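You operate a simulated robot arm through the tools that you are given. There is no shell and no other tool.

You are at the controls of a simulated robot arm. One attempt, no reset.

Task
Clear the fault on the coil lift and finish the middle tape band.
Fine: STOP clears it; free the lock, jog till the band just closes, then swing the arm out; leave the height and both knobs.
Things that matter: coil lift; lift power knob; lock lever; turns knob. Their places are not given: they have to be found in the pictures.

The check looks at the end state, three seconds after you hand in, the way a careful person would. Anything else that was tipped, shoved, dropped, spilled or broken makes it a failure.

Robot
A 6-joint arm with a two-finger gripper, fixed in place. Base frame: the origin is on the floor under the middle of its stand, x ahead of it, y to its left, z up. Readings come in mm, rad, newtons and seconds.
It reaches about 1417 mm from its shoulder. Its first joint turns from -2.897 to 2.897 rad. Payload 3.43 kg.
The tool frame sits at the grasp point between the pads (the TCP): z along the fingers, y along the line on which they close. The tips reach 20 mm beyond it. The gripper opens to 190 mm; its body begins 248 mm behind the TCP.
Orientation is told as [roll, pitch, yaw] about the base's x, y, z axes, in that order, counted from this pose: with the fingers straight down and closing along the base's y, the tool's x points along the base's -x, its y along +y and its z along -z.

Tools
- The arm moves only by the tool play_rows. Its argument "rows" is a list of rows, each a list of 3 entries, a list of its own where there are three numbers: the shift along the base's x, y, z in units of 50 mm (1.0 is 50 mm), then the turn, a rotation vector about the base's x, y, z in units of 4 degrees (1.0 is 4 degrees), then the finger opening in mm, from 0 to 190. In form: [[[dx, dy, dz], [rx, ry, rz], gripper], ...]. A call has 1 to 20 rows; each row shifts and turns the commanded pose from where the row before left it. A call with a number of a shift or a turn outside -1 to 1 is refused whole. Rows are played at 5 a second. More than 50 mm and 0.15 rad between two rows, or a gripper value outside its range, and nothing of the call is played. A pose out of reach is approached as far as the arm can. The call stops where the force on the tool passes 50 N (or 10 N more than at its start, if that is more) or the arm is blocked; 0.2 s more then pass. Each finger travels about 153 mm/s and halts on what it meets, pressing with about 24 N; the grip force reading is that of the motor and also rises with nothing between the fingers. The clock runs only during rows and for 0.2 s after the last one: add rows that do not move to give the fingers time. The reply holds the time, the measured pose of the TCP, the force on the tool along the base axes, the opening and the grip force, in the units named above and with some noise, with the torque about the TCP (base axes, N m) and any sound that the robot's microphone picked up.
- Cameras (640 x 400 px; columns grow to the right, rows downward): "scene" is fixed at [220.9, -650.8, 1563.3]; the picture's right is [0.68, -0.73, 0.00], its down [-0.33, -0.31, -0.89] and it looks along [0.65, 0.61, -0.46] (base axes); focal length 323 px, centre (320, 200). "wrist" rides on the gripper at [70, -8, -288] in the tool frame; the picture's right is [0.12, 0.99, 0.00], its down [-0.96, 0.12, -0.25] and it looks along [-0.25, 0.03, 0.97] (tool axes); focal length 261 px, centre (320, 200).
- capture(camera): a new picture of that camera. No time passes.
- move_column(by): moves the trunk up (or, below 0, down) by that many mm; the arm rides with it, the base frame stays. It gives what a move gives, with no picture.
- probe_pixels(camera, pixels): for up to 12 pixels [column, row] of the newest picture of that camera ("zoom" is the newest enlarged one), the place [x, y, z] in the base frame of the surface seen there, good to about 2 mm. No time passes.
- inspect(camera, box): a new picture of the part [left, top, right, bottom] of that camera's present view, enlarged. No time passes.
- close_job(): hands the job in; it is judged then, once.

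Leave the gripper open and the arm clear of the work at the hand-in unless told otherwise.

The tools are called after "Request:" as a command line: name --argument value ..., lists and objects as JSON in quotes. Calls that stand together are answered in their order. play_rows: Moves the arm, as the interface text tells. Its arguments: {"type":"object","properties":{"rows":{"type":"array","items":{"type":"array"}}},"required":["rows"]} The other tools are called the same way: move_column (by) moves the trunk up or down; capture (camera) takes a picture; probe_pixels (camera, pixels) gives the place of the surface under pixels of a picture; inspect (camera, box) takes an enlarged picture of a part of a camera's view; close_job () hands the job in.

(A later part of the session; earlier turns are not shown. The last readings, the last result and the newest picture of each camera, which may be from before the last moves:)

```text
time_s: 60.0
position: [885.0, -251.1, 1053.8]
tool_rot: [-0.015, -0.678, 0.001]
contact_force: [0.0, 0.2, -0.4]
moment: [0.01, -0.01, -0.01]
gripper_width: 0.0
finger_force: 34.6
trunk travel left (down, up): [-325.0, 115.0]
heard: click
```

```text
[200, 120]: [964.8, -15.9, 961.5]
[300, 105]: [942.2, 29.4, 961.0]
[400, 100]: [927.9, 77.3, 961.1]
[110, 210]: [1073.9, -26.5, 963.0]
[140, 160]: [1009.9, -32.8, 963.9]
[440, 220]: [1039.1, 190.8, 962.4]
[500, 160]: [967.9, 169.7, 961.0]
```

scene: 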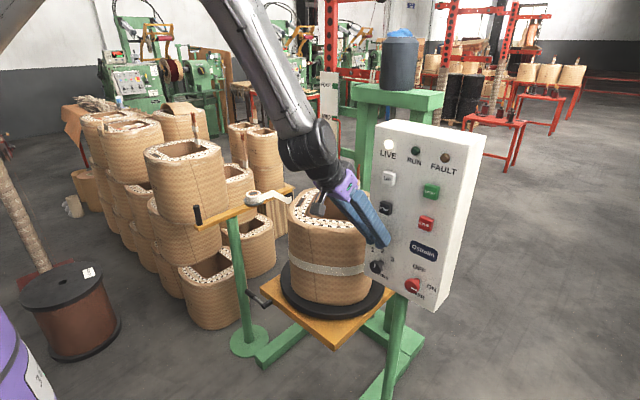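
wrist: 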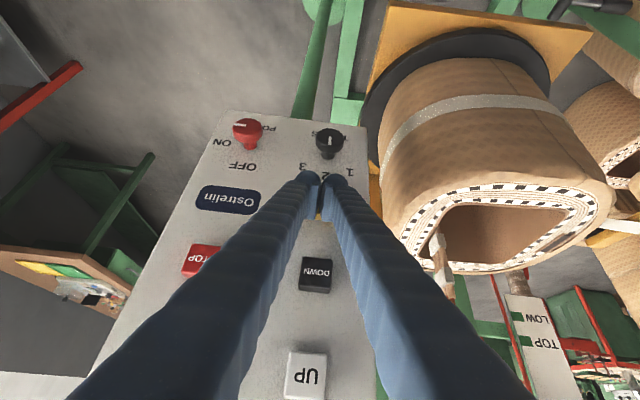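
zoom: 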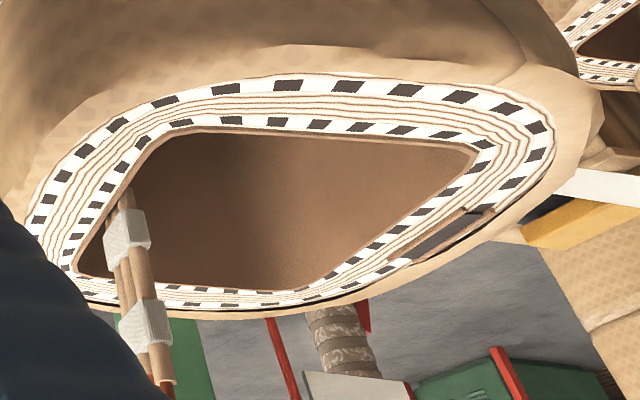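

The seam went from ≈229° (after press 2) to ≈170° now, so presses 3 and 4 gave ≈30° each. Start should be at ≈117.6°; about 48° remain. One more identical 30° press.

Request:
play_rows --rows '[[[0.06, 0, 0], [0, 0, 0], 0], [[0.1, 0, 0], [0, 0, 0], 0], [[0, 0, 0], [0, 0, 0], 0], [[0, 0, 0], [0, 0, 0], 0], [[0, 0, 0], [0, 0, 0], 0], [[0, 0, 0], [0, 0, 0], 0], [[0, 0, 0], [0, 0, 0], 0], [[-0.16, 0, 0], [0, 0, 0], 0], [[0, 0, 0], [0, 0, 0], 0]]'

Request:
inspect --camera "scene" --box '[280, 180, 380, 310]'

Request:
inspect --camera "wrist" --box '[360, 40, 640, 300]'

```text
time_s: 62.0
position: [884.8, -251.1, 1053.2]
tool_rot: [-0.013, -0.677, -0.001]
contact_force: [1.3, -0.6, 0.6]
moment: [0.0, 0.01, 0.02]
gripper_width: 0.0
finger_force: 34.7
trunk travel left (down, up): [-325.0, 115.0]
heard: click
```

```text
3.08 times, centred on (330, 245) of scene
```

zoom: 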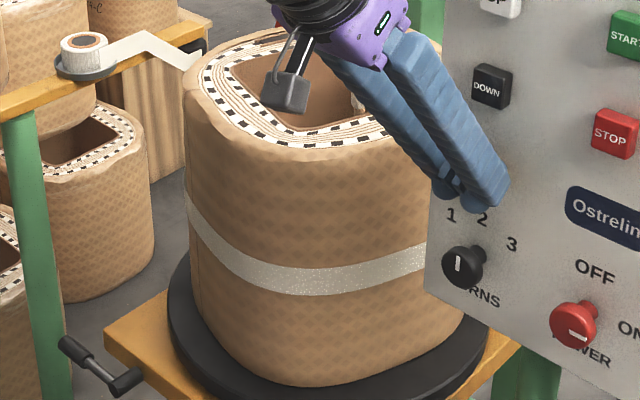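

```text
1.54 times, centred on (500, 170) of wrist
```

zoom: 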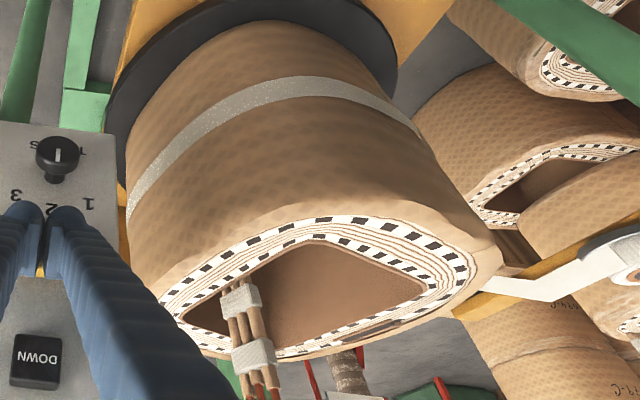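

The band is continuous on all visible sides. Now back to the +y view; first I check the heights of the neighbouring coil stacks so the arm keeps clear, then retract from JOG.

Request:
capture --camera "scene"

Request:
probe_pixels --camera "scene" --pixels '[[185, 143], [150, 152], [215, 150], [195, 165], [130, 130], [165, 108], [240, 170], [185, 200]]'

Request:
play_rows --rows '[[[-0.5, 0, 0], [0, 0, 0], 0], [[-0.14, 0, 0.72], [0, 0, 0], 0], [[-0.14, 0, 0.72], [0, 0, 0], 0], [[-0.14, 0, 0.72], [0, 0, 0], 0], [[-0.14, 0, 0.72], [0, 0, 0], 0], [[0, 0.86, 0], [0, 1, 0], 0], [[0, 0.86, 0], [0, 1, 0], 0], [[0, 0.86, 0], [0, 1, 0], 0], [[0, 0.86, 0], [0, 1, 0], 0], [[0, 0.86, 0], [0, 1, 0], 60], [[0, 0.86, 0], [0, 1, 0], 100], [[0, 0.86, 0], [0, 1, 0], 150], [[0, 0.86, 0], [-0.98, 0, -0.19], 190], [[0, 0.86, 0], [-0.98, 0, -0.19], 190], [[0, 0.86, 0], [-0.98, 0, -0.19], 190], [[0, 0.86, 0], [-0.98, 0, -0.19], 190], [[0, 0.86, 0], [-0.98, 0, -0.19], 190], [[0, 0.86, 0], [-0.98, 0, -0.19], 190]]'

```text
taken
```

scene: 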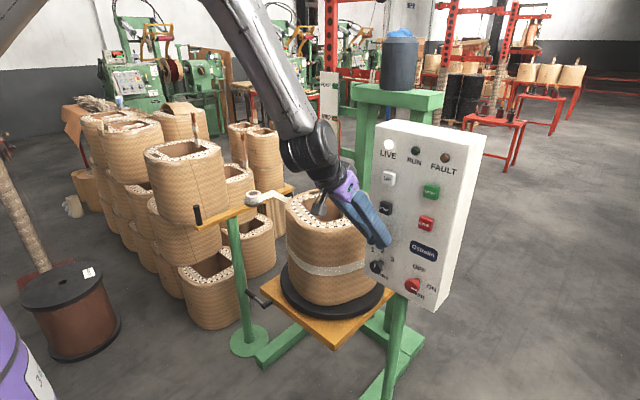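

```text
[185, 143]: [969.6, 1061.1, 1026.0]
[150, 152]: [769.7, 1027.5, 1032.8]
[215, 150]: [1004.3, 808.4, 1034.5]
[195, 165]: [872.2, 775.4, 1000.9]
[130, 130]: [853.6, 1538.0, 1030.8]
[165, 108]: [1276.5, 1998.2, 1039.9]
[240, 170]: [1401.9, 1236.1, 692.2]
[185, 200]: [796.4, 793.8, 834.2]
```

```text
time_s: 65.8
position: [830.4, 312.9, 1195.7]
tool_rot: [-0.436, -0.187, -0.003]
contact_force: [0.2, 0.0, -0.2]
moment: [-0.2, 0.01, -0.03]
gripper_width: 190.1
finger_force: 0.0
trunk travel left (down, up): [-325.0, 115.0]
```

The stacks top out at z≈1035 beyond y≈775, clear of my pose. I take a slightly lower, more +y viewing pose than before.

Request:
play_rows --rows '[[[0.43, 0.37, -0.6], [-0.98, 0, -0.19], 190], [[0.43, 0.37, -0.6], [-0.98, 0, -0.19], 190], [[0.43, 0.37, -0.6], [0, 0, 0.85], 190], [[0.43, 0.37, -0.6], [0, 0, 0.85], 190], [[0, 0, 0], [0, 0, 0], 190]]'

Request:
capture --camera "wrist"

Request:
inspect --camera "wrist" --box '[250, 80, 430, 280]'

```text
time_s: 67.0
position: [919.8, 381.5, 1080.6]
tool_rot: [-0.573, -0.19, 0.119]
contact_force: [-0.1, 0.2, -0.4]
moment: [0.01, -0.06, 0.02]
gripper_width: 189.7
finger_force: 0.0
trunk travel left (down, up): [-325.0, 115.0]
```

```text
taken
```

wrist: 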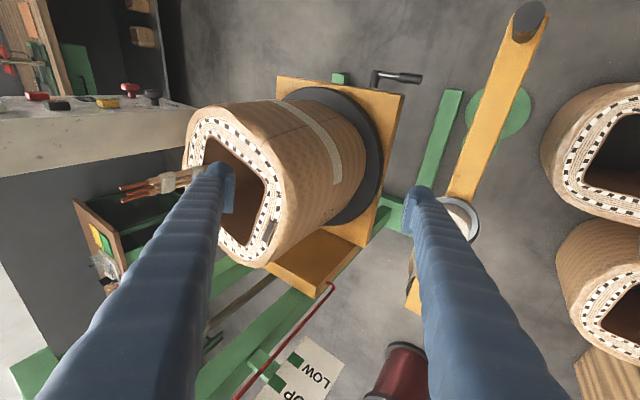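

```text
2.00 times, centred on (340, 180) of wrist
```

zoom: 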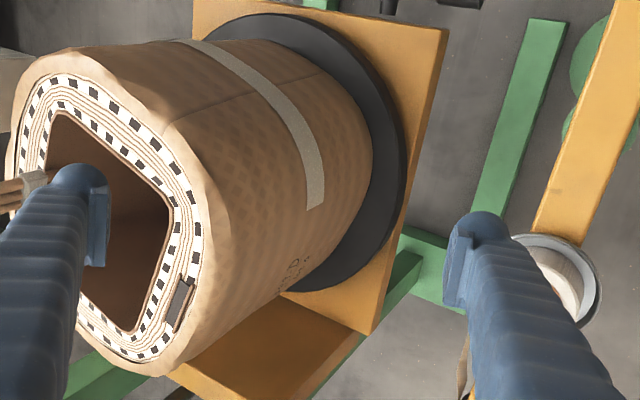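

The start edge is clearly visible at zoom (315,207). I enlarge and probe it.

Request:
inspect --camera "wrist" --box '[300, 140, 380, 240]'

Request:
probe_pixels --camera "zoom" --pixels '[[300, 160], [305, 190], [305, 205], [310, 225], [310, 240], [280, 260], [230, 330], [200, 360]]'

```text
4.00 times, centred on (340, 190) of wrist
```

zoom: 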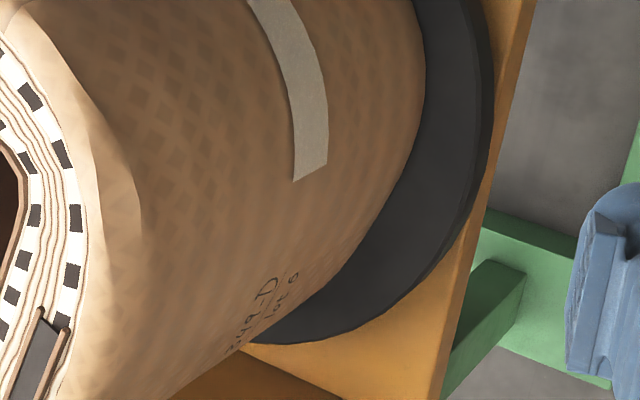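

```text
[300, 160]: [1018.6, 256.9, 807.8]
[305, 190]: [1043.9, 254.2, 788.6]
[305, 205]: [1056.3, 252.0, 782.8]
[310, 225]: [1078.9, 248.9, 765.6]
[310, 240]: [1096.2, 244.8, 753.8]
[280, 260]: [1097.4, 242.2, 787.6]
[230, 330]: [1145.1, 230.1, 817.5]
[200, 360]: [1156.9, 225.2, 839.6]
```

The probed start points fit a rotation centre near (1075,61) with radius ≈197 mm. With that centre the start is now at ≈102°, and both the initial laid end and the guide roller lie at ≈72°, so about 30° remain. I cross-check with the slot's direction on the coil top.

Request:
inspect --camera "wrist" --box '[240, 180, 320, 270]'

Request:
probe_pixels --camera "zoom" --pixels '[[275, 185], [245, 225], [215, 270], [195, 300], [180, 330], [260, 205]]'

Request:
inspect --camera "wrist" --box '[390, 160, 490, 340]'

```text
4.44 times, centred on (280, 225) of wrist
```

zoom: 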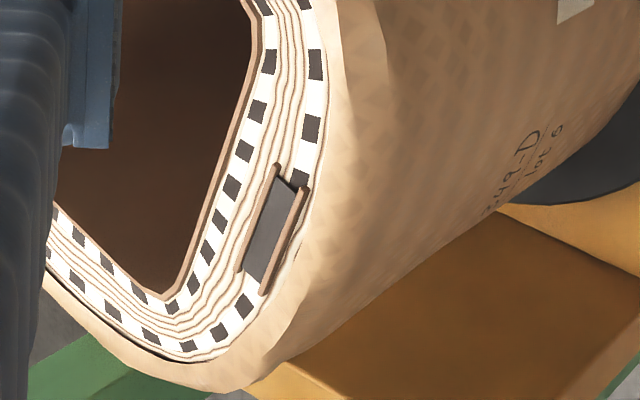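

```text
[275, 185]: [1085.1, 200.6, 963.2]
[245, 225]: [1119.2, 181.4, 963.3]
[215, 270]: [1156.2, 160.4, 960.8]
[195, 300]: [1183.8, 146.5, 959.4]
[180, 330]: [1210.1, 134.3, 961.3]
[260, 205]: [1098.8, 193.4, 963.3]
```

```text
2.22 times, centred on (440, 250) of wrist
```

zoom: 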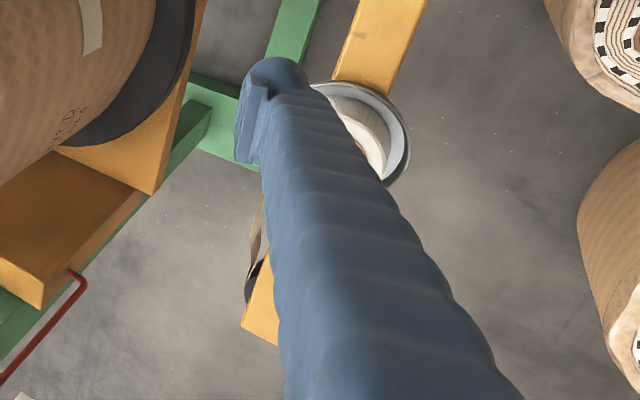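

I re-zoom and probe the slot's two end midpoints.

Request:
inspect --camera "wrist" --box '[240, 180, 320, 270]'

Request:
probe_pixels --camera "zoom" --pixels '[[288, 190], [282, 210], [270, 235], [260, 260], [252, 280], [313, 130], [316, 65], [293, 5]]'

```text
4.44 times, centred on (280, 225) of wrist
```

zoom: 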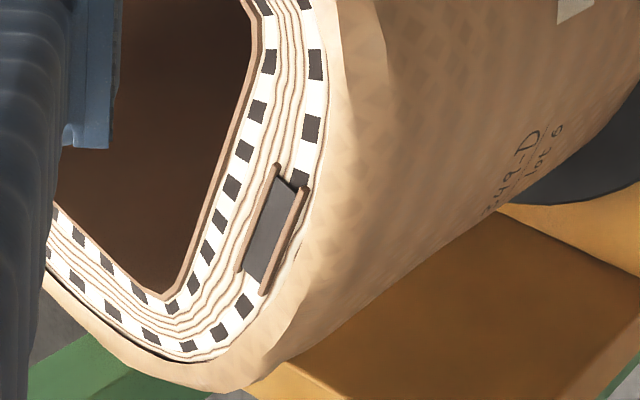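

```text
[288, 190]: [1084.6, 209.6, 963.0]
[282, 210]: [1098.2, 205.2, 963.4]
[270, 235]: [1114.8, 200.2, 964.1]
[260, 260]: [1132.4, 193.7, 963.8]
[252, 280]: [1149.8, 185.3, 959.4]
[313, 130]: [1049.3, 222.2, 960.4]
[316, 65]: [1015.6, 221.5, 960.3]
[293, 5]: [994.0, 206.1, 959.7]
```

Slot gives a total turn of ≈107.7°, consistent. But the label, which sits at band height, should be getting covered near azimuth 72° if tape were being laid. I probe the label's position closely to check.

Request:
inspect --camera "wrist" --box '[300, 190, 350, 240]'

Request:
probe_pixels --camera "zoom" --pixels '[[340, 155], [370, 165], [320, 210], [290, 240], [270, 260], [240, 290], [340, 220], [300, 270], [255, 300]]'

```text
8.00 times, centred on (325, 215) of wrist
```

zoom: 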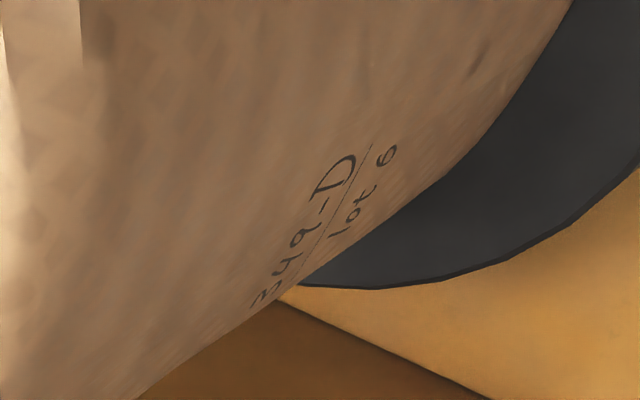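

```text
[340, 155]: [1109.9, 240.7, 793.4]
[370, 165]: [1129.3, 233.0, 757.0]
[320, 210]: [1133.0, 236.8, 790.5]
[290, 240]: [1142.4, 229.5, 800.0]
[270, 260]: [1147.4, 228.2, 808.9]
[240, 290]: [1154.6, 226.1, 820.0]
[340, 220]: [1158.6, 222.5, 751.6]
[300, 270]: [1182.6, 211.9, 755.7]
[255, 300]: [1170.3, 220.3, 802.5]
```

The label's text (at band height, azimuth 61–78°) is still bare. Either the tape is laid in steps or the laid end has moved round with the coil. The start is at ≈102°; a further ≈25° cannot overshoot, and it will bring any unlaid end into view from the panel side. I go back to JOG.

Request:
play_rows --rows '[[[-0.45, -0.37, 0.6], [0, 0, -0.85], 0], [[-0.45, -0.37, 0.6], [0, 0, -0.85], 0], [[-0.45, -0.37, 0.6], [0.98, 0, 0.19], 0], [[-0.45, -0.37, 0.6], [0.98, 0, 0.19], 0], [[0, -0.86, 0], [0.98, 0, 0.19], 0], [[0, -0.86, 0], [0.98, 0, 0.19], 0], [[0, -0.86, 0], [0.98, 0, 0.19], 0], [[0, -0.86, 0], [0.98, 0, 0.19], 0], [[0, -0.86, 0], [0.98, 0, 0.19], 0], [[0, -0.86, 0], [0.98, 0, 0.19], 0], [[0, -0.86, 0], [0, -1, 0], 0], [[0, -0.86, 0], [0, -1, 0], 0], [[0, -0.86, 0], [0, -1, 0], 0], [[0, -0.86, 0], [0, -1, 0], 0], [[0, -0.86, 0], [0, -1, 0], 0], [[0, -0.86, 0], [0, -1, 0], 0], [[0, -0.86, 0], [0, -1, 0], 0], [[0, 0, 0], [0, 0, 0], 0]]'

Request:
capture --camera "wrist"

```text
time_s: 70.8
position: [827.9, -249.4, 1196.7]
tool_rot: [-0.016, -0.677, 0.0]
contact_force: [0.8, -0.1, -0.6]
moment: [0.04, 0.03, 0.04]
gripper_width: 0.1
finger_force: 24.4
trunk travel left (down, up): [-325.0, 115.0]
```

```text
taken
```

wrist: 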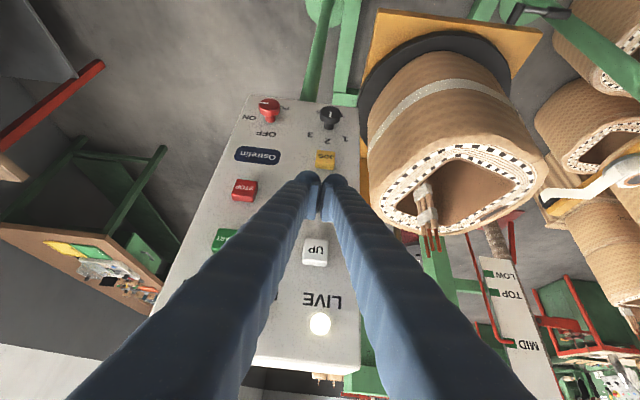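

I descend again to JOG standoff.

Request:
play_rows --rows '[[[0.16, -0.02, -0.71], [0, 0, 0], 0], [[0.16, 0, -0.71], [0, 0, 0], 0], [[0.16, 0, -0.71], [0, 0, 0], 0], [[0.16, 0, -0.71], [0, 0, 0], 0], [[0.35, 0, 0], [0, 0, 0], 0], [[0.12, 0, 0], [0, 0, 0], 0], [[0, 0, 0], [0, 0, 0], 0]]'

```text
time_s: 72.4
position: [883.9, -253.5, 1055.0]
tool_rot: [-0.016, -0.676, 0.001]
contact_force: [1.1, -0.4, -0.3]
moment: [0.04, -0.02, 0.01]
gripper_width: 0.0
finger_force: 24.2
trunk travel left (down, up): [-325.0, 115.0]
```

At standoff (883.9,-253.5,1055). I press to x≈893 and hold 4 rows (≈21°), then look.

Request:
play_rows --rows '[[[0.08, 0.06, 0], [0, 0, 0], 0], [[0.1, 0, 0], [0, 0, 0], 0], [[0, 0, 0], [0, 0, 0], 0], [[0, 0, 0], [0, 0, 0], 0], [[0, 0, 0], [0, 0, 0], 0], [[0, 0, 0], [0, 0, 0], 0], [[-0.18, 0, 0], [0, 0, 0], 0], [[0, 0, 0], [0, 0, 0], 0]]'

Request:
inspect --camera "wrist" --box '[360, 40, 640, 300]'

Request:
inspect --camera "scene" --box '[280, 180, 380, 310]'

```text
time_s: 74.2
position: [883.9, -246.7, 1055.0]
tool_rot: [-0.015, -0.678, 0.001]
contact_force: [0.1, 0.1, -0.5]
moment: [0.02, 0.0, 0.03]
gripper_width: 0.0
finger_force: 34.2
trunk travel left (down, up): [-325.0, 115.0]
heard: click
```

```text
1.54 times, centred on (500, 170) of wrist
```

zoom: 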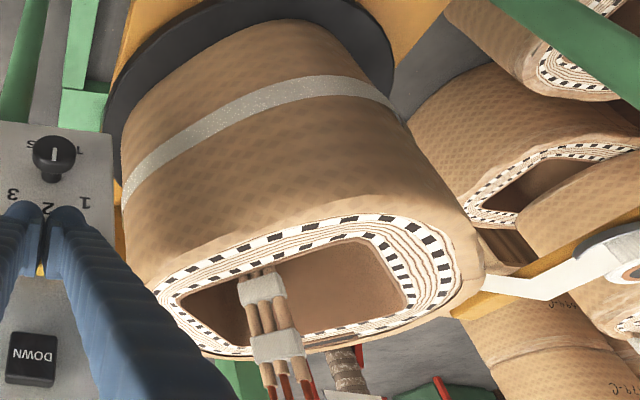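

```text
3.08 times, centred on (330, 245) of scene
```

zoom: 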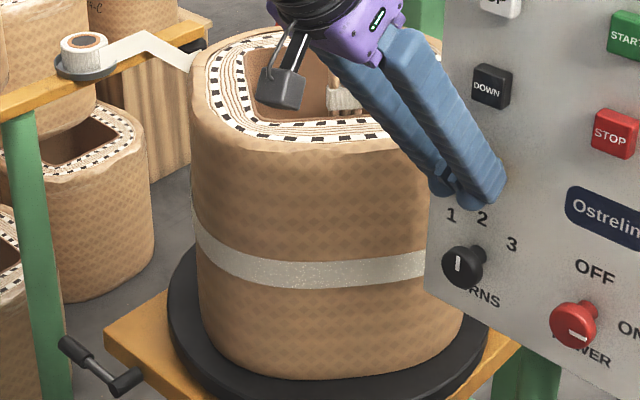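

The band is still continuous on the visible sides. The start should now be at about 80°. I retract and look from the +y side again to see what's happening near the closing point.

Request:
play_rows --rows '[[[-0.5, 0, 0], [0, 0, 0], 0], [[-0.14, 0, 0.72], [0, 0, 0], 0], [[-0.14, 0, 0.72], [0, 0, 0], 0], [[-0.14, 0, 0.72], [0, 0, 0], 0], [[-0.14, 0, 0.72], [0, 0, 0], 0], [[0, 0.86, 0], [0, 1, 0], 0], [[0, 0.86, 0], [0, 1, 0], 0], [[0, 0.86, 0], [0, 1, 0], 0], [[0, 0.86, 0], [0, 1, 0], 0], [[0, 0.86, 0], [0, 1, 0], 60], [[0, 0.86, 0], [0, 1, 0], 100], [[0, 0.86, 0], [0, 1, 0], 150], [[0, 0.86, 0], [-0.98, 0, -0.19], 190], [[0, 0.86, 0], [-0.98, 0, -0.19], 190], [[0, 0.86, 0], [-0.98, 0, -0.19], 190], [[0, 0.86, 0], [-0.98, 0, -0.19], 190], [[0, 0.86, 0], [-0.98, 0, -0.19], 190], [[0, 0.86, 0], [-0.98, 0, -0.19], 190]]'

Request:
play_rows --rows '[[[0.6, 0.2, -0.6], [-0.98, 0, -0.19], 190], [[0.6, 0.2, -0.6], [-0.98, 0, -0.19], 190], [[0.6, 0.2, -0.6], [0, 0, 0.85], 190], [[0.6, 0.2, -0.6], [0, 0, 0.85], 190], [[0, 0, 0], [0, 0, 0], 190]]'

Request:
capture --camera "wrist"

Request:
inspect --camera "wrist" --box '[250, 80, 430, 280]'

```text
time_s: 78.0
position: [828.9, 313.1, 1196.7]
tool_rot: [-0.437, -0.188, -0.001]
contact_force: [0.0, 0.5, -1.0]
moment: [-0.22, -0.03, -0.01]
gripper_width: 190.0
finger_force: 0.0
trunk travel left (down, up): [-325.0, 115.0]
```

```text
time_s: 79.2
position: [947.6, 348.5, 1080.8]
tool_rot: [-0.575, -0.19, 0.118]
contact_force: [-0.5, -0.7, 0.2]
moment: [0.05, -0.05, 0.01]
gripper_width: 190.0
finger_force: 0.0
trunk travel left (down, up): [-325.0, 115.0]
```

```text
taken
```

wrist: 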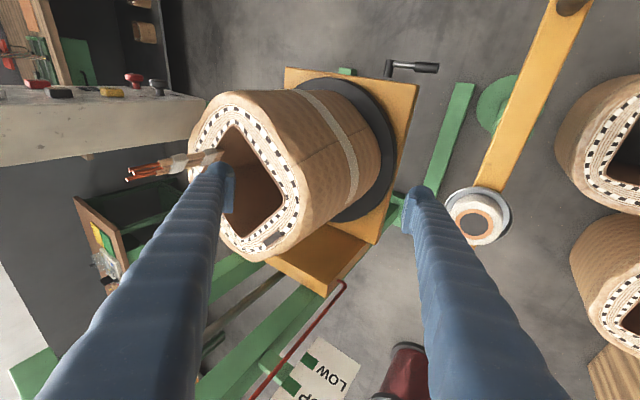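

```text
2.00 times, centred on (340, 180) of wrist
```

zoom: 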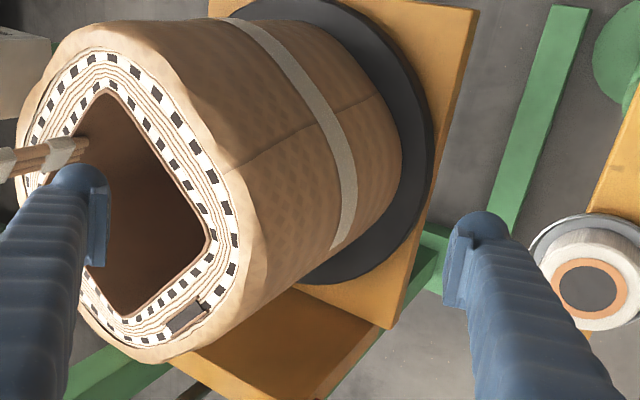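

The start edge now sits near zoom (338,246), close to the coil's visible rim. I enlarge there and probe.

Request:
inspect --camera "wrist" --box '[315, 170, 385, 230]'

Request:
probe_pixels --camera "zoom" --pixels '[[300, 180], [290, 230], [280, 250], [265, 280], [250, 310], [230, 330], [340, 200], [310, 255]]'

```text
6.67 times, centred on (350, 200) of wrist
```

zoom: 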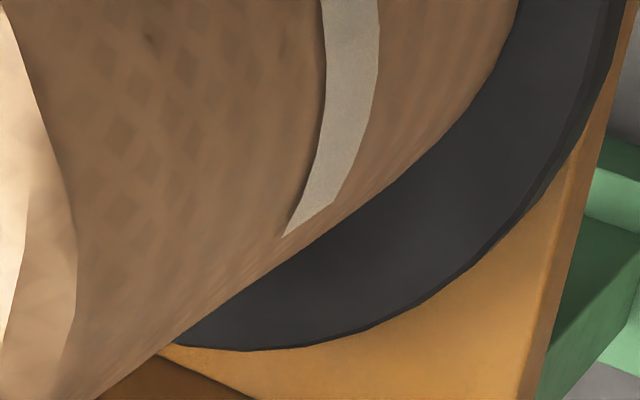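

```text
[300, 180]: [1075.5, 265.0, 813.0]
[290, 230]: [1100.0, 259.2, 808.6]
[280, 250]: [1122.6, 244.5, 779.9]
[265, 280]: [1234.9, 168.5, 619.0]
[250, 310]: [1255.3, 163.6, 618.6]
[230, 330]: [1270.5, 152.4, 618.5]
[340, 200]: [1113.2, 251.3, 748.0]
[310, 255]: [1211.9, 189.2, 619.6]
```

The start is at ≈82° now, but the wall beyond ≈75° is hidden. To learn where the laid end is, I want to look at the -y/+x side, past the panel. I probe the panel's extents and post to plan a view.

Request:
capture --camera "scene"

Request:
probe_pixels --camera "scene" --pixels '[[434, 308], [443, 305], [455, 260], [476, 175], [481, 142], [385, 125], [397, 320], [392, 350], [366, 262], [420, 330], [470, 200]]'

```text
taken
```

scene: 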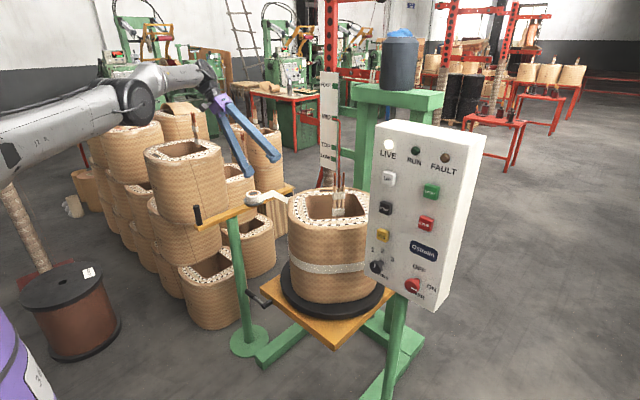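

```text
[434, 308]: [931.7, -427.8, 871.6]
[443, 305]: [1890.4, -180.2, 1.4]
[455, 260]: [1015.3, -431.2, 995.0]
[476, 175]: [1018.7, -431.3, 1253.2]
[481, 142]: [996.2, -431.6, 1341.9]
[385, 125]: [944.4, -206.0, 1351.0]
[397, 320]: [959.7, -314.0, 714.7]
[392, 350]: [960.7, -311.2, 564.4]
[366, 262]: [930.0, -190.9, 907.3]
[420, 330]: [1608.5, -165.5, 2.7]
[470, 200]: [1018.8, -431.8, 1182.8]
```

Panel spans y -191…-432, z 870…1350. A simpler option: move the wrist camera farther to +y, where the face at azimuth 52–82° becomes visible. First I check the tape roll's height beneath that pose.

Request:
probe_pixels --camera "wrist" --pixels '[[475, 222], [460, 205], [492, 225], [505, 215], [455, 225], [520, 110], [570, 8]]'

```text
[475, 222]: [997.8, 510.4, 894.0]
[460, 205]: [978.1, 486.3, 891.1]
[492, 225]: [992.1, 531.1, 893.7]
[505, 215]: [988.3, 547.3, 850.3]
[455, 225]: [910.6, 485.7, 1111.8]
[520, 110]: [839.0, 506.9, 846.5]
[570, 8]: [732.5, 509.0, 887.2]
```

Roll top is at z≈894. I move to about (945,455,1025) with the fingers at 100 mm opening.

Request:
play_rows --rows '[[[0, 0.7, -0.36], [0, 0, 0], 100], [[0, 0.7, -0.36], [0, 0, 0], 100], [[0, 0.7, -0.36], [0, 0, 0], 100], [[0, 0, 0], [0, 0, 0], 100], [[0, 0, 0], [0, 0, 0], 100]]'

Request:
capture --camera "wrist"

Request:
inspect --camera "wrist" --box '[230, 100, 390, 280]'

```text
time_s: 80.4
position: [895.2, 417.9, 1038.3]
tool_rot: [-0.572, -0.191, 0.118]
contact_force: [-1.1, -0.3, 0.7]
moment: [0.1, -0.02, 0.08]
gripper_width: 100.1
finger_force: 0.1
out of reach, approached as far as the arm can: row 1, 2, 3
trunk travel left (down, up): [-325.0, 115.0]
```

```text
taken
```

wrist: 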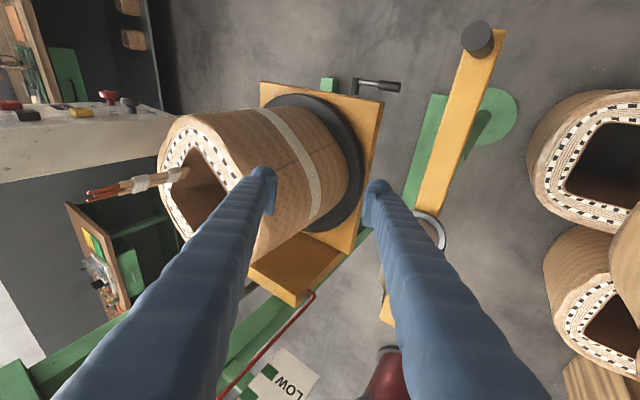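

```text
2.22 times, centred on (310, 190) of wrist
```

zoom: 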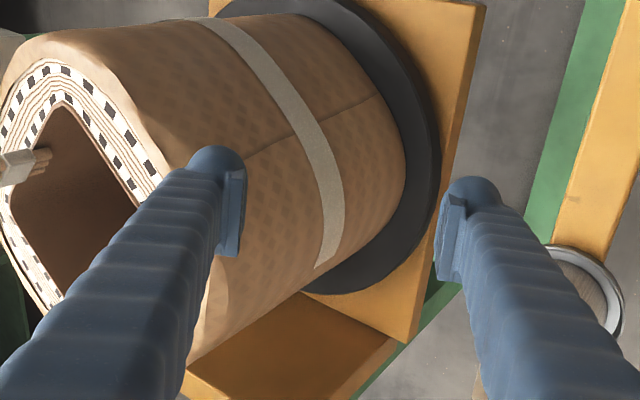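

The arm stopped at its reach, (895,418,1038), but the view is slightly better. I zoom on the start edge region.

Request:
inspect --camera "wrist" --box '[280, 190, 350, 250]'

Request:
probe_pixels --camera "zoom" --pixels '[[300, 180], [290, 230], [270, 260], [240, 290], [210, 310], [180, 340], [330, 200], [300, 255]]'

```text
6.67 times, centred on (315, 220) of wrist
```

zoom: 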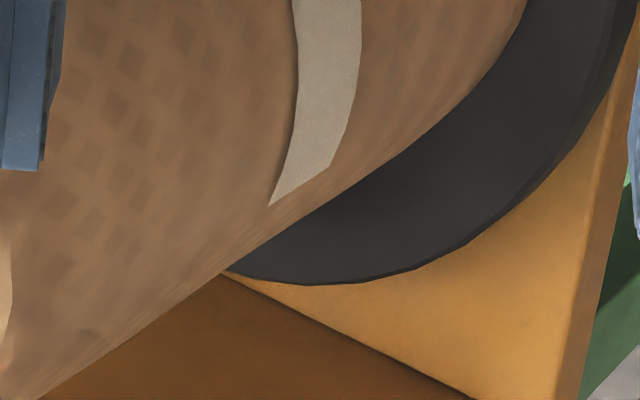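

```text
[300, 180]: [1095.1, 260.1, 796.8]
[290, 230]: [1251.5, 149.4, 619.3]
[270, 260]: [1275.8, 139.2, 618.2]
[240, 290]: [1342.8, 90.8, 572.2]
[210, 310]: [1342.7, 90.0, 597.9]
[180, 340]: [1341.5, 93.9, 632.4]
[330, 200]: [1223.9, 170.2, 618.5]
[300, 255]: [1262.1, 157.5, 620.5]
```

Still inconclusive. The better test is to look under/around the panel at the -y/+x side: a camera near (660,-490,920) should see azimuths up to ≈306°. I travel back toward the panel front.

Request:
play_rows --rows '[[[-0.33, -0.55, 0.7], [0, 0, -0.85], 100], [[-0.33, -0.55, 0.7], [0, 0, -0.85], 100], [[-0.33, -0.55, 0.7], [0.98, 0, 0.19], 100], [[-0.33, -0.55, 0.7], [0.98, 0, 0.19], 100], [[0, -0.86, 0.3], [0.98, 0, 0.19], 100], [[0, -0.86, 0], [0.98, 0, 0.19], 100], [[0, -0.86, 0], [0.98, 0, 0.19], 100], [[0, -0.86, 0], [0.98, 0, 0.19], 100], [[0, -0.86, 0], [0.98, 0, 0.19], 100], [[0, -0.86, 0], [0.98, 0, 0.19], 100], [[0, -0.86, 0], [0, -1, 0], 100], [[0, -0.86, 0], [0, -1, 0], 100], [[0, -0.86, 0], [0, -1, 0], 100], [[0, -0.86, 0], [0, -1, 0], 100], [[0, -0.86, 0], [0, -1, 0], 100], [[0, -0.86, 0], [0, -1, 0], 100], [[0, -0.86, 0], [0, -1, 0], 100], [[0, 0, 0], [0, 0, 0], 100]]'

```text
time_s: 84.2
position: [832.0, -250.0, 1190.4]
tool_rot: [-0.014, -0.678, 0.0]
contact_force: [0.5, 0.3, -0.7]
moment: [0.07, -0.01, 0.06]
gripper_width: 99.9
finger_force: 0.0
trunk travel left (down, up): [-325.0, 115.0]
```

Now back off, move right and down to z≈740 below the panel's bottom, yawing the tool 16° toward +y and opening the fingers.

Request:
play_rows --rows '[[[-0.9, 0, 0], [0, 0, 0], 100], [[-0.2, -0.83, -0.4], [0, 0, 0], 120], [[0, -0.83, -0.5], [0, 0, 0], 150], [[0, -0.83, -0.5], [0, 0, 0], 190], [[0, -0.83, -0.5], [0, 0, 0], 190], [[0, 0, -0.9], [0, 0, 1], 190], [[0, 0, -0.9], [0, 0, 1], 190], [[0, 0, -0.9], [0, 0, 1], 190], [[0, 0, -0.9], [0, 0, 1], 190], [[0, 0, -0.9], [0, 0, 0], 190], [[0, 0, -0.9], [0, 0, 0], 190], [[0, 0, -0.9], [0, 0, 0], 190], [[0, 0, 0], [0, 0, 0], 190]]'

Request:
capture --camera "wrist"

```text
time_s: 87.0
position: [775.0, -417.9, 782.3]
tool_rot: [-0.017, -0.678, 0.28]
contact_force: [-0.9, 0.3, -0.6]
moment: [0.05, -0.02, 0.02]
gripper_width: 190.1
finger_force: 0.2
trunk travel left (down, up): [-325.0, 115.0]
```

```text
taken
```

wrist: 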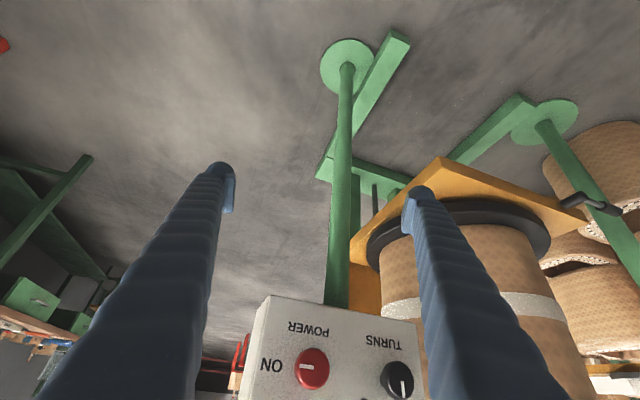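

I can see the coil under the panel, the band at (385–425,305). I zoom on it.

Request:
inspect --camera "wrist" --box '[340, 220, 460, 330]'

Request:
probe_pixels --camera "zoom" --pixels '[[230, 310], [250, 310], [280, 315], [310, 315], [340, 315], [215, 280], [390, 310]]'

```text
3.64 times, centred on (400, 275) of wrist
```

zoom: 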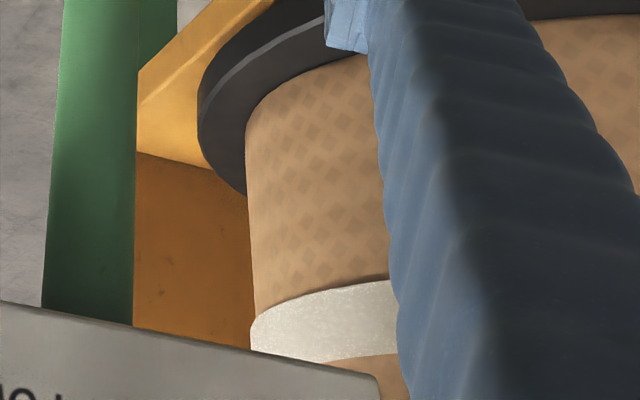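

```text
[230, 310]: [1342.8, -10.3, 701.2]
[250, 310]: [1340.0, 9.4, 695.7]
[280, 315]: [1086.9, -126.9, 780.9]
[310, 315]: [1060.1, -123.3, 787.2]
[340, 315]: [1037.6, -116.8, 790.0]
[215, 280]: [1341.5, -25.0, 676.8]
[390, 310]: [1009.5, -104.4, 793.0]
```

The band still covers everything up to azimuth ≈280°, and the coil's corner there hides more. Turning ≈10° more (to the nominal closing point) would also bring the hidden face into view from here. I return to JOG by the front route.

Request:
play_rows --rows '[[[0.1, 0, 0.9], [0, 0, -1], 120], [[0.1, 0, 0.9], [0, 0, -1], 60], [[0.1, 0, 0.9], [0, 0, -1], 0], [[0.2, 0, 0.9], [0, 0, -1], 0], [[0.2, 0, 0.9], [0, 0, 0], 0], [[0.2, 0, 0.9], [0, 0, 0], 0], [[0.2, 0.84, 0.06], [0, 0, 0], 0], [[0.2, 0.84, 0], [0, 0, 0], 0], [[0.2, 0.84, 0], [0, 0, 0], 0], [[0.2, 0.84, 0], [0, 0, 0], 0], [[0, 0, 0], [0, 0, 0], 0]]'

Request:
capture --camera "wrist"

```text
time_s: 89.4
position: [857.4, -249.9, 1057.4]
tool_rot: [-0.016, -0.676, -0.002]
contact_force: [0.3, 0.0, -0.8]
moment: [0.0, 0.0, -0.04]
gripper_width: 0.0
finger_force: 24.0
trunk travel left (down, up): [-325.0, 115.0]
```

```text
taken
```

wrist: 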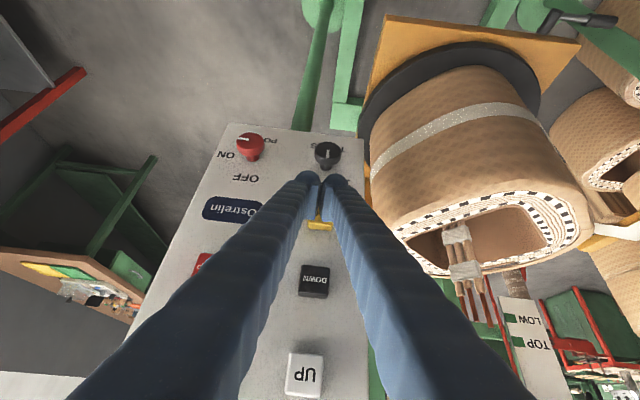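

In line with JOG. I approach to x≈884, then a short press with one hold row (≈9–10°).

Request:
play_rows --rows '[[[0.38, 0, -0.05], [0, 0, 0], 0], [[0.16, 0, 0], [0, 0, 0], 0], [[0, 0, 0], [0, 0, 0], 0], [[0, 0, 0], [0, 0, 0], 0]]'

Request:
play_rows --rows '[[[0.08, 0, 0], [0, 0, 0], 0], [[0.1, 0, 0], [0, 0, 0], 0], [[0, 0, 0], [0, 0, 0], 0], [[-0.18, 0, 0], [0, 0, 0], 0], [[0, 0, 0], [0, 0, 0], 0]]'

Request:
capture --camera "wrist"

Request:
inspect --camera "scene" --box '[280, 120, 480, 310]'

```text
time_s: 90.4
position: [884.8, -247.6, 1053.0]
tool_rot: [-0.016, -0.676, -0.001]
contact_force: [-0.2, -0.8, 0.3]
moment: [0.02, 0.02, 0.0]
gripper_width: 0.2
finger_force: 24.5
trunk travel left (down, up): [-325.0, 115.0]
```

```text
time_s: 91.6
position: [886.9, -249.8, 1053.7]
tool_rot: [-0.015, -0.678, 0.001]
contact_force: [0.1, 0.8, 0.0]
moment: [-0.01, -0.02, 0.02]
gripper_width: 0.2
finger_force: 34.4
trunk travel left (down, up): [-325.0, 115.0]
heard: click
```

```text
taken
```

wrist: 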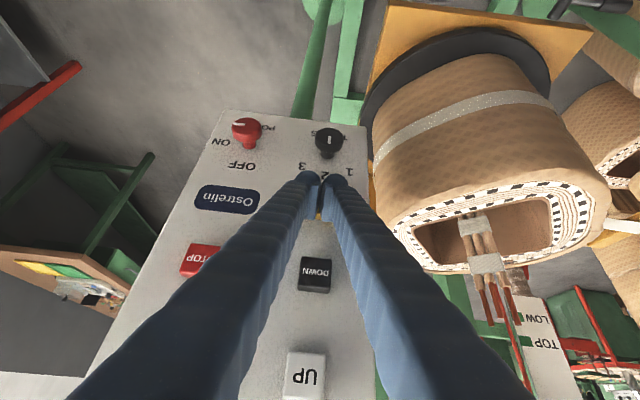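

```text
2.11 times, centred on (380, 215) of scene
```

zoom: 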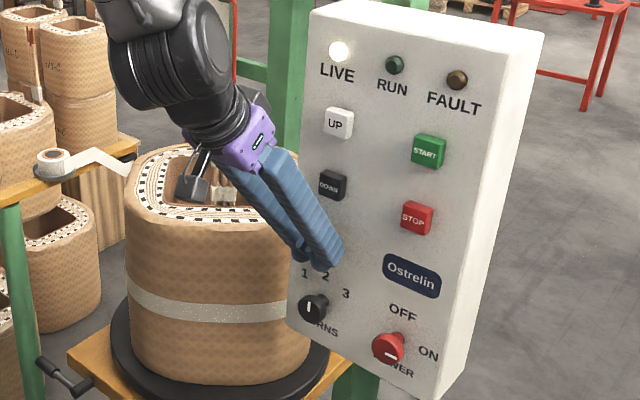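

A click, RUN and FAULT lamps dark. Now I retract and go to the under-panel viewing pose, a bit farther right and forward, with a 28° yaw.

Request:
play_rows --rows '[[[-0.6, 0, 0], [0, 0, 0], 0], [[-0.2, -0.9, 0], [0, 0, 0], 0], [[-0.2, -0.9, 0], [0, 0, 0], 0], [[-0.1, -0.9, 0], [0, 0, 0], 0], [[0, -0.9, 0], [0, 0, 0], 0], [[0, -0.2, -0.9], [0, 0, 1], 60], [[0, 0, -0.9], [0, 0, 1], 120], [[0, 0, -0.9], [0, 0, 1], 190], [[0, 0, -0.9], [0, 0, 1], 190], [[0, 0, -0.9], [0, 0, 1], 190], [[0, 0, -0.9], [0, 0, 1], 190], [[0, 0, -0.9], [0, 0, 1], 190], [[0.7, 0, -0.4], [0, 0, 0], 190], [[0.7, 0, 0], [0, 0, 0], 190], [[0, 0, 0], [0, 0, 0], 190]]'

Request:
capture --camera "wrist"

```text
time_s: 94.8
position: [902.7, -438.9, 720.7]
tool_rot: [-0.014, -0.678, 0.488]
contact_force: [0.0, -1.0, 1.1]
moment: [-0.01, 0.01, 0.02]
gripper_width: 189.9
finger_force: 0.0
trunk travel left (down, up): [-325.0, 115.0]
```

```text
taken
```

wrist: 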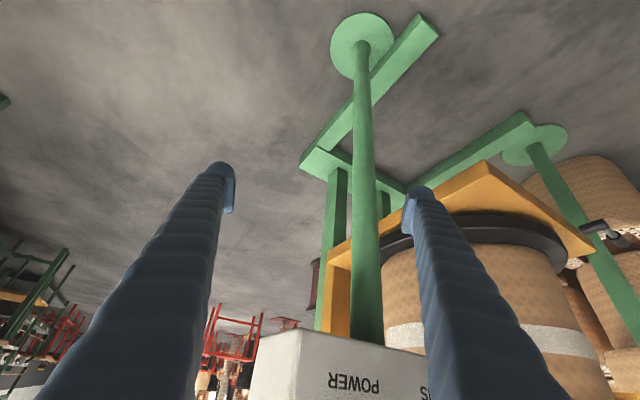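

The coil's edge is just behind the post at (365–385,330). I zoom to see the band there.

Request:
inspect --camera "wrist" --box '[320, 220, 440, 360]'

Request:
probe_pixels --camera "zoom" --pixels '[[340, 320], [360, 325], [390, 325], [330, 300], [345, 250], [420, 330]]'

```text
2.86 times, centred on (380, 290) of wrist
```

zoom: 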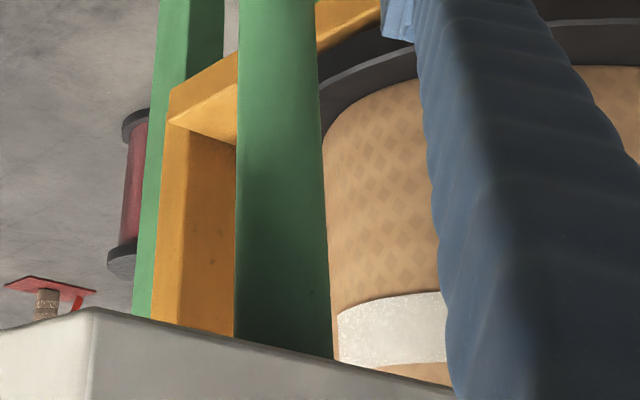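

```text
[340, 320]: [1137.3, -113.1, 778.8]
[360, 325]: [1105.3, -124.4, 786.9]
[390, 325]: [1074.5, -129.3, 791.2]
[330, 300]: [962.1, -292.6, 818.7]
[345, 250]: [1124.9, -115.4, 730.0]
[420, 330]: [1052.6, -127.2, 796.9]
```

There seems to be a vertical band edge at zoom (337,315–360) with bare coil to its left. I zoom more to confirm.

Request:
inspect --camera "wrist" --box '[370, 310, 410, 350]'

Request:
probe_pixels --camera "zoom" --pixels '[[240, 200], [250, 160], [265, 200], [280, 200], [230, 180], [300, 230]]'

```text
10.00 times, centred on (390, 330) of wrist
```

zoom: 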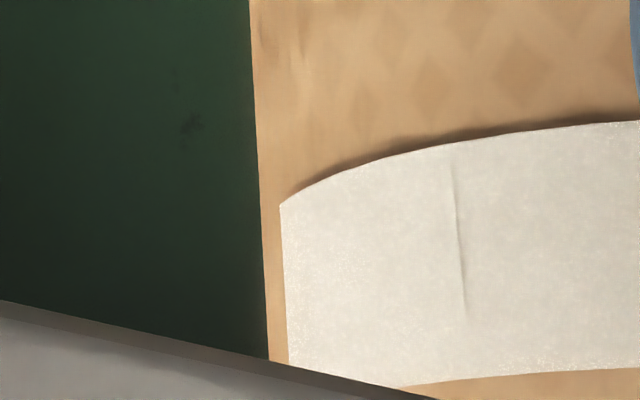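

```text
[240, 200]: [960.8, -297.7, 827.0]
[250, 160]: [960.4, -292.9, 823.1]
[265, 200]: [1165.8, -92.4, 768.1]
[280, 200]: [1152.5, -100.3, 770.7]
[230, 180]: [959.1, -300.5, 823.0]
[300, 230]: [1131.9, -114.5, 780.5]
```

Confirmed: the band's laid end is at (1150,-101), azimuth ≈295°, with bare coil beyond. So it has moved with the coil: total turn ≈137°, and the start is at ≈72.6°, right at the guide's azimuth and the original end's place. So no tape shows as laid yet; it may only show closed once the full gap angle (~138°) has been wound. I make one small jog more and check. Back to JOG.

Request:
play_rows --rows '[[[-0.8, 0, 0], [0, 0, 0], 120], [[-0.6, 0, 0.4], [0, 0, -1], 60], [[0, 0, 0.9], [0, 0, -1], 0], [[0, 0, 0.9], [0, 0, -1], 0], [[0, 0, 0.9], [0, 0, -1], 0], [[0, 0, 0.9], [0, 0, -1], 0], [[0, 0, 0.9], [0, 0, -1], 0], [[0, 0, 0.9], [0, 0, -1], 0], [[0, 0.2, 0.9], [0, 0, 0], 0], [[0.1, 0.9, 0], [0, 0, 0], 0], [[0.2, 0.9, 0], [0, 0, 0], 0], [[0.2, 0.9, 0], [0, 0, 0], 0], [[0.2, 0.88, 0], [0, 0, 0], 0], [[0, 0, 0], [0, 0, 0], 0]]'

```text
time_s: 97.8
position: [865.5, -252.3, 1055.1]
tool_rot: [-0.017, -0.677, 0.0]
contact_force: [-0.4, 0.5, 0.0]
moment: [-0.05, 0.0, -0.05]
gripper_width: 0.1
finger_force: 24.1
trunk travel left (down, up): [-325.0, 115.0]
```

At JOG standoff. Approach and one short tap (≈5°).

Request:
play_rows --rows '[[[0.3, 0.05, 0], [0, 0, 0], 0], [[0.08, 0, 0], [0, 0, 0], 0], [[0, 0, 0], [0, 0, 0], 0], [[0.08, 0, 0], [0, 0, 0], 0], [[0.1, 0, 0], [0, 0, 0], 0], [[-0.3, 0, 0], [0, 0, 0], 0], [[0, 0, 0], [0, 0, 0], 0]]'

Request:
capture --camera "wrist"

Request:
inspect --camera "scene" --box '[240, 150, 400, 320]'

```text
time_s: 99.4
position: [878.3, -247.5, 1052.9]
tool_rot: [-0.017, -0.677, 0.0]
contact_force: [-0.2, -1.3, -0.2]
moment: [0.01, 0.0, 0.05]
gripper_width: 0.0
finger_force: 23.8
trunk travel left (down, up): [-325.0, 115.0]
heard: click
```

```text
taken
```

wrist: 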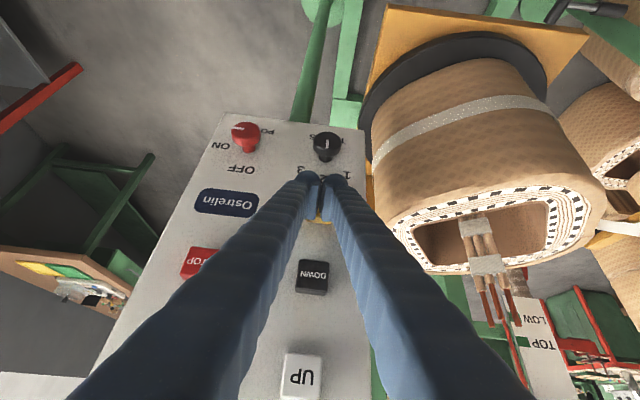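

```text
2.35 times, centred on (320, 235) of scene
```

zoom: 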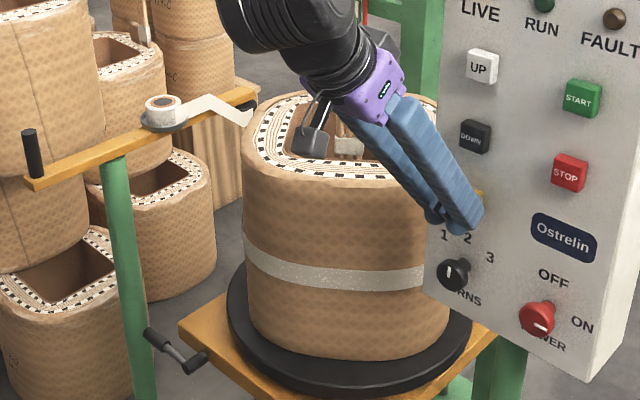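

I zoom the wrist view at the left rim of the coil's band (around (375,160)) to see whether the end edge is in sight.

Request:
inspect --camera "wrist" --box '[355, 120, 435, 200]'

Request:
probe_pixels --camera "zoom" --pixels '[[160, 260], [180, 250], [200, 240], [240, 220], [145, 260], [300, 190]]'

```text
5.00 times, centred on (395, 160) of wrist
```

zoom: 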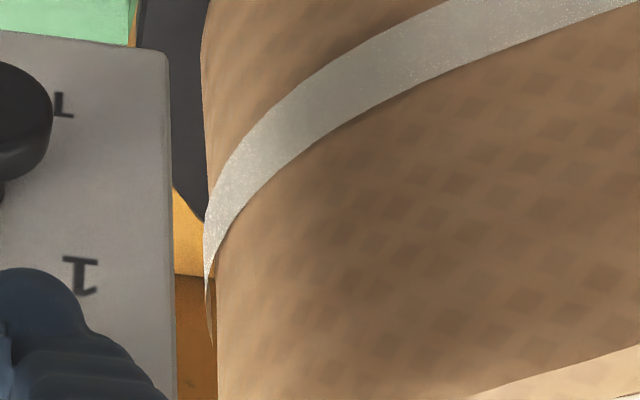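

```text
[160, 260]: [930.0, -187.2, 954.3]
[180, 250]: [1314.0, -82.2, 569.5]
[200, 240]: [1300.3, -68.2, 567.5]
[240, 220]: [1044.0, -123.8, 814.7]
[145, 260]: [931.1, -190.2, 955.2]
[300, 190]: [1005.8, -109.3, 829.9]
```

Not decisive from here. I go back to the under-panel view, slightly farther forward/right so the post doesn't cover the edge.

Request:
play_rows --rows '[[[-0.5, 0, 0], [0, 0, 0], 0], [[-0.2, -0.9, 0], [0, 0, 0], 0], [[-0.2, -0.9, 0], [0, 0, 0], 0], [[-0.1, -0.9, 0], [0, 0, 0], 0], [[0, -0.9, 0], [0, 0, 0], 0], [[0, -0.2, -0.9], [0, 0, 1], 60], [[0, 0, -0.9], [0, 0, 1], 120], [[0, 0, -0.9], [0, 0, 1], 190], [[0, 0, -0.9], [0, 0, 1], 190], [[0, 0, -0.9], [0, 0, 1], 190], [[0, 0, -0.9], [0, 0, 1], 190], [[0, 0, -0.9], [0, 0, 1], 190], [[0.7, 0, -0.4], [0, 0, 0], 190], [[0.7, 0.2, 0], [0, 0, 0], 190], [[0, 0, 0], [0, 0, 0], 190]]'

Request:
capture --camera "wrist"

Request:
inspect --camera "wrist" --box '[340, 290, 440, 360]'

```text
time_s: 102.6
position: [897.2, -427.8, 717.5]
tool_rot: [-0.017, -0.676, 0.488]
contact_force: [-0.1, -0.2, -0.5]
moment: [-0.02, 0.0, -0.04]
gripper_width: 190.0
finger_force: 0.0
trunk travel left (down, up): [-325.0, 115.0]
```

```text
taken
```

wrist: 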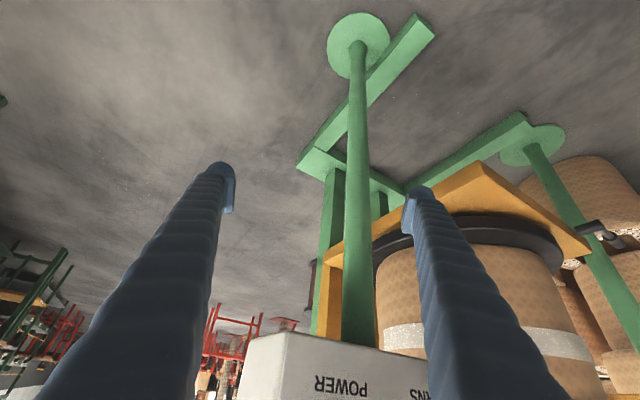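

```text
5.71 times, centred on (390, 325) of wrist
```

zoom: 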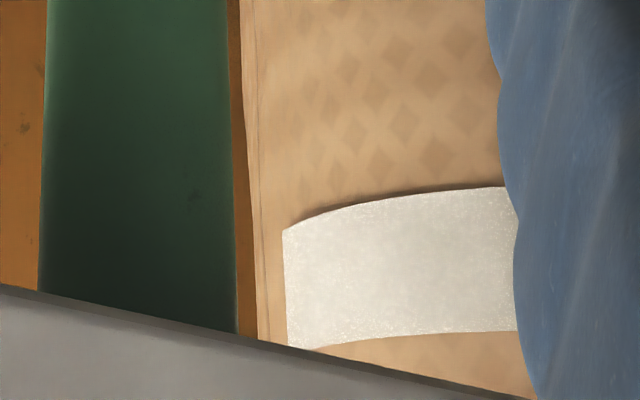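

The laid end's edge is still there, with bare coil to its left at zoom (255–283). I probe it to get its azimuth.

Request:
probe_pixels --camera "zoom" --pixels '[[275, 260], [288, 260], [300, 260], [265, 240], [262, 120], [340, 260], [420, 260]]'

Request:
inspect --camera "scene" --box '[180, 150, 300, 250]'

```text
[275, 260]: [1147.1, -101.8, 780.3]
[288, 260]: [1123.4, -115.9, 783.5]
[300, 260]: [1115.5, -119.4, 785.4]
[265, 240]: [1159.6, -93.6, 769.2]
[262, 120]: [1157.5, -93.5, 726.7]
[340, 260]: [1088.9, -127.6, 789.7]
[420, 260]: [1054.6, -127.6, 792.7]
```

```text
4.00 times, centred on (240, 200) of scene
```

zoom: 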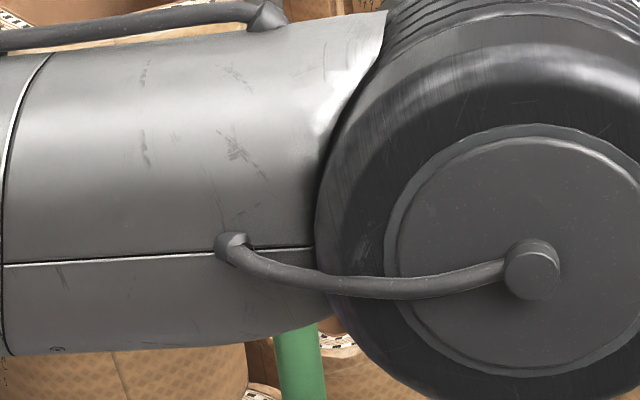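

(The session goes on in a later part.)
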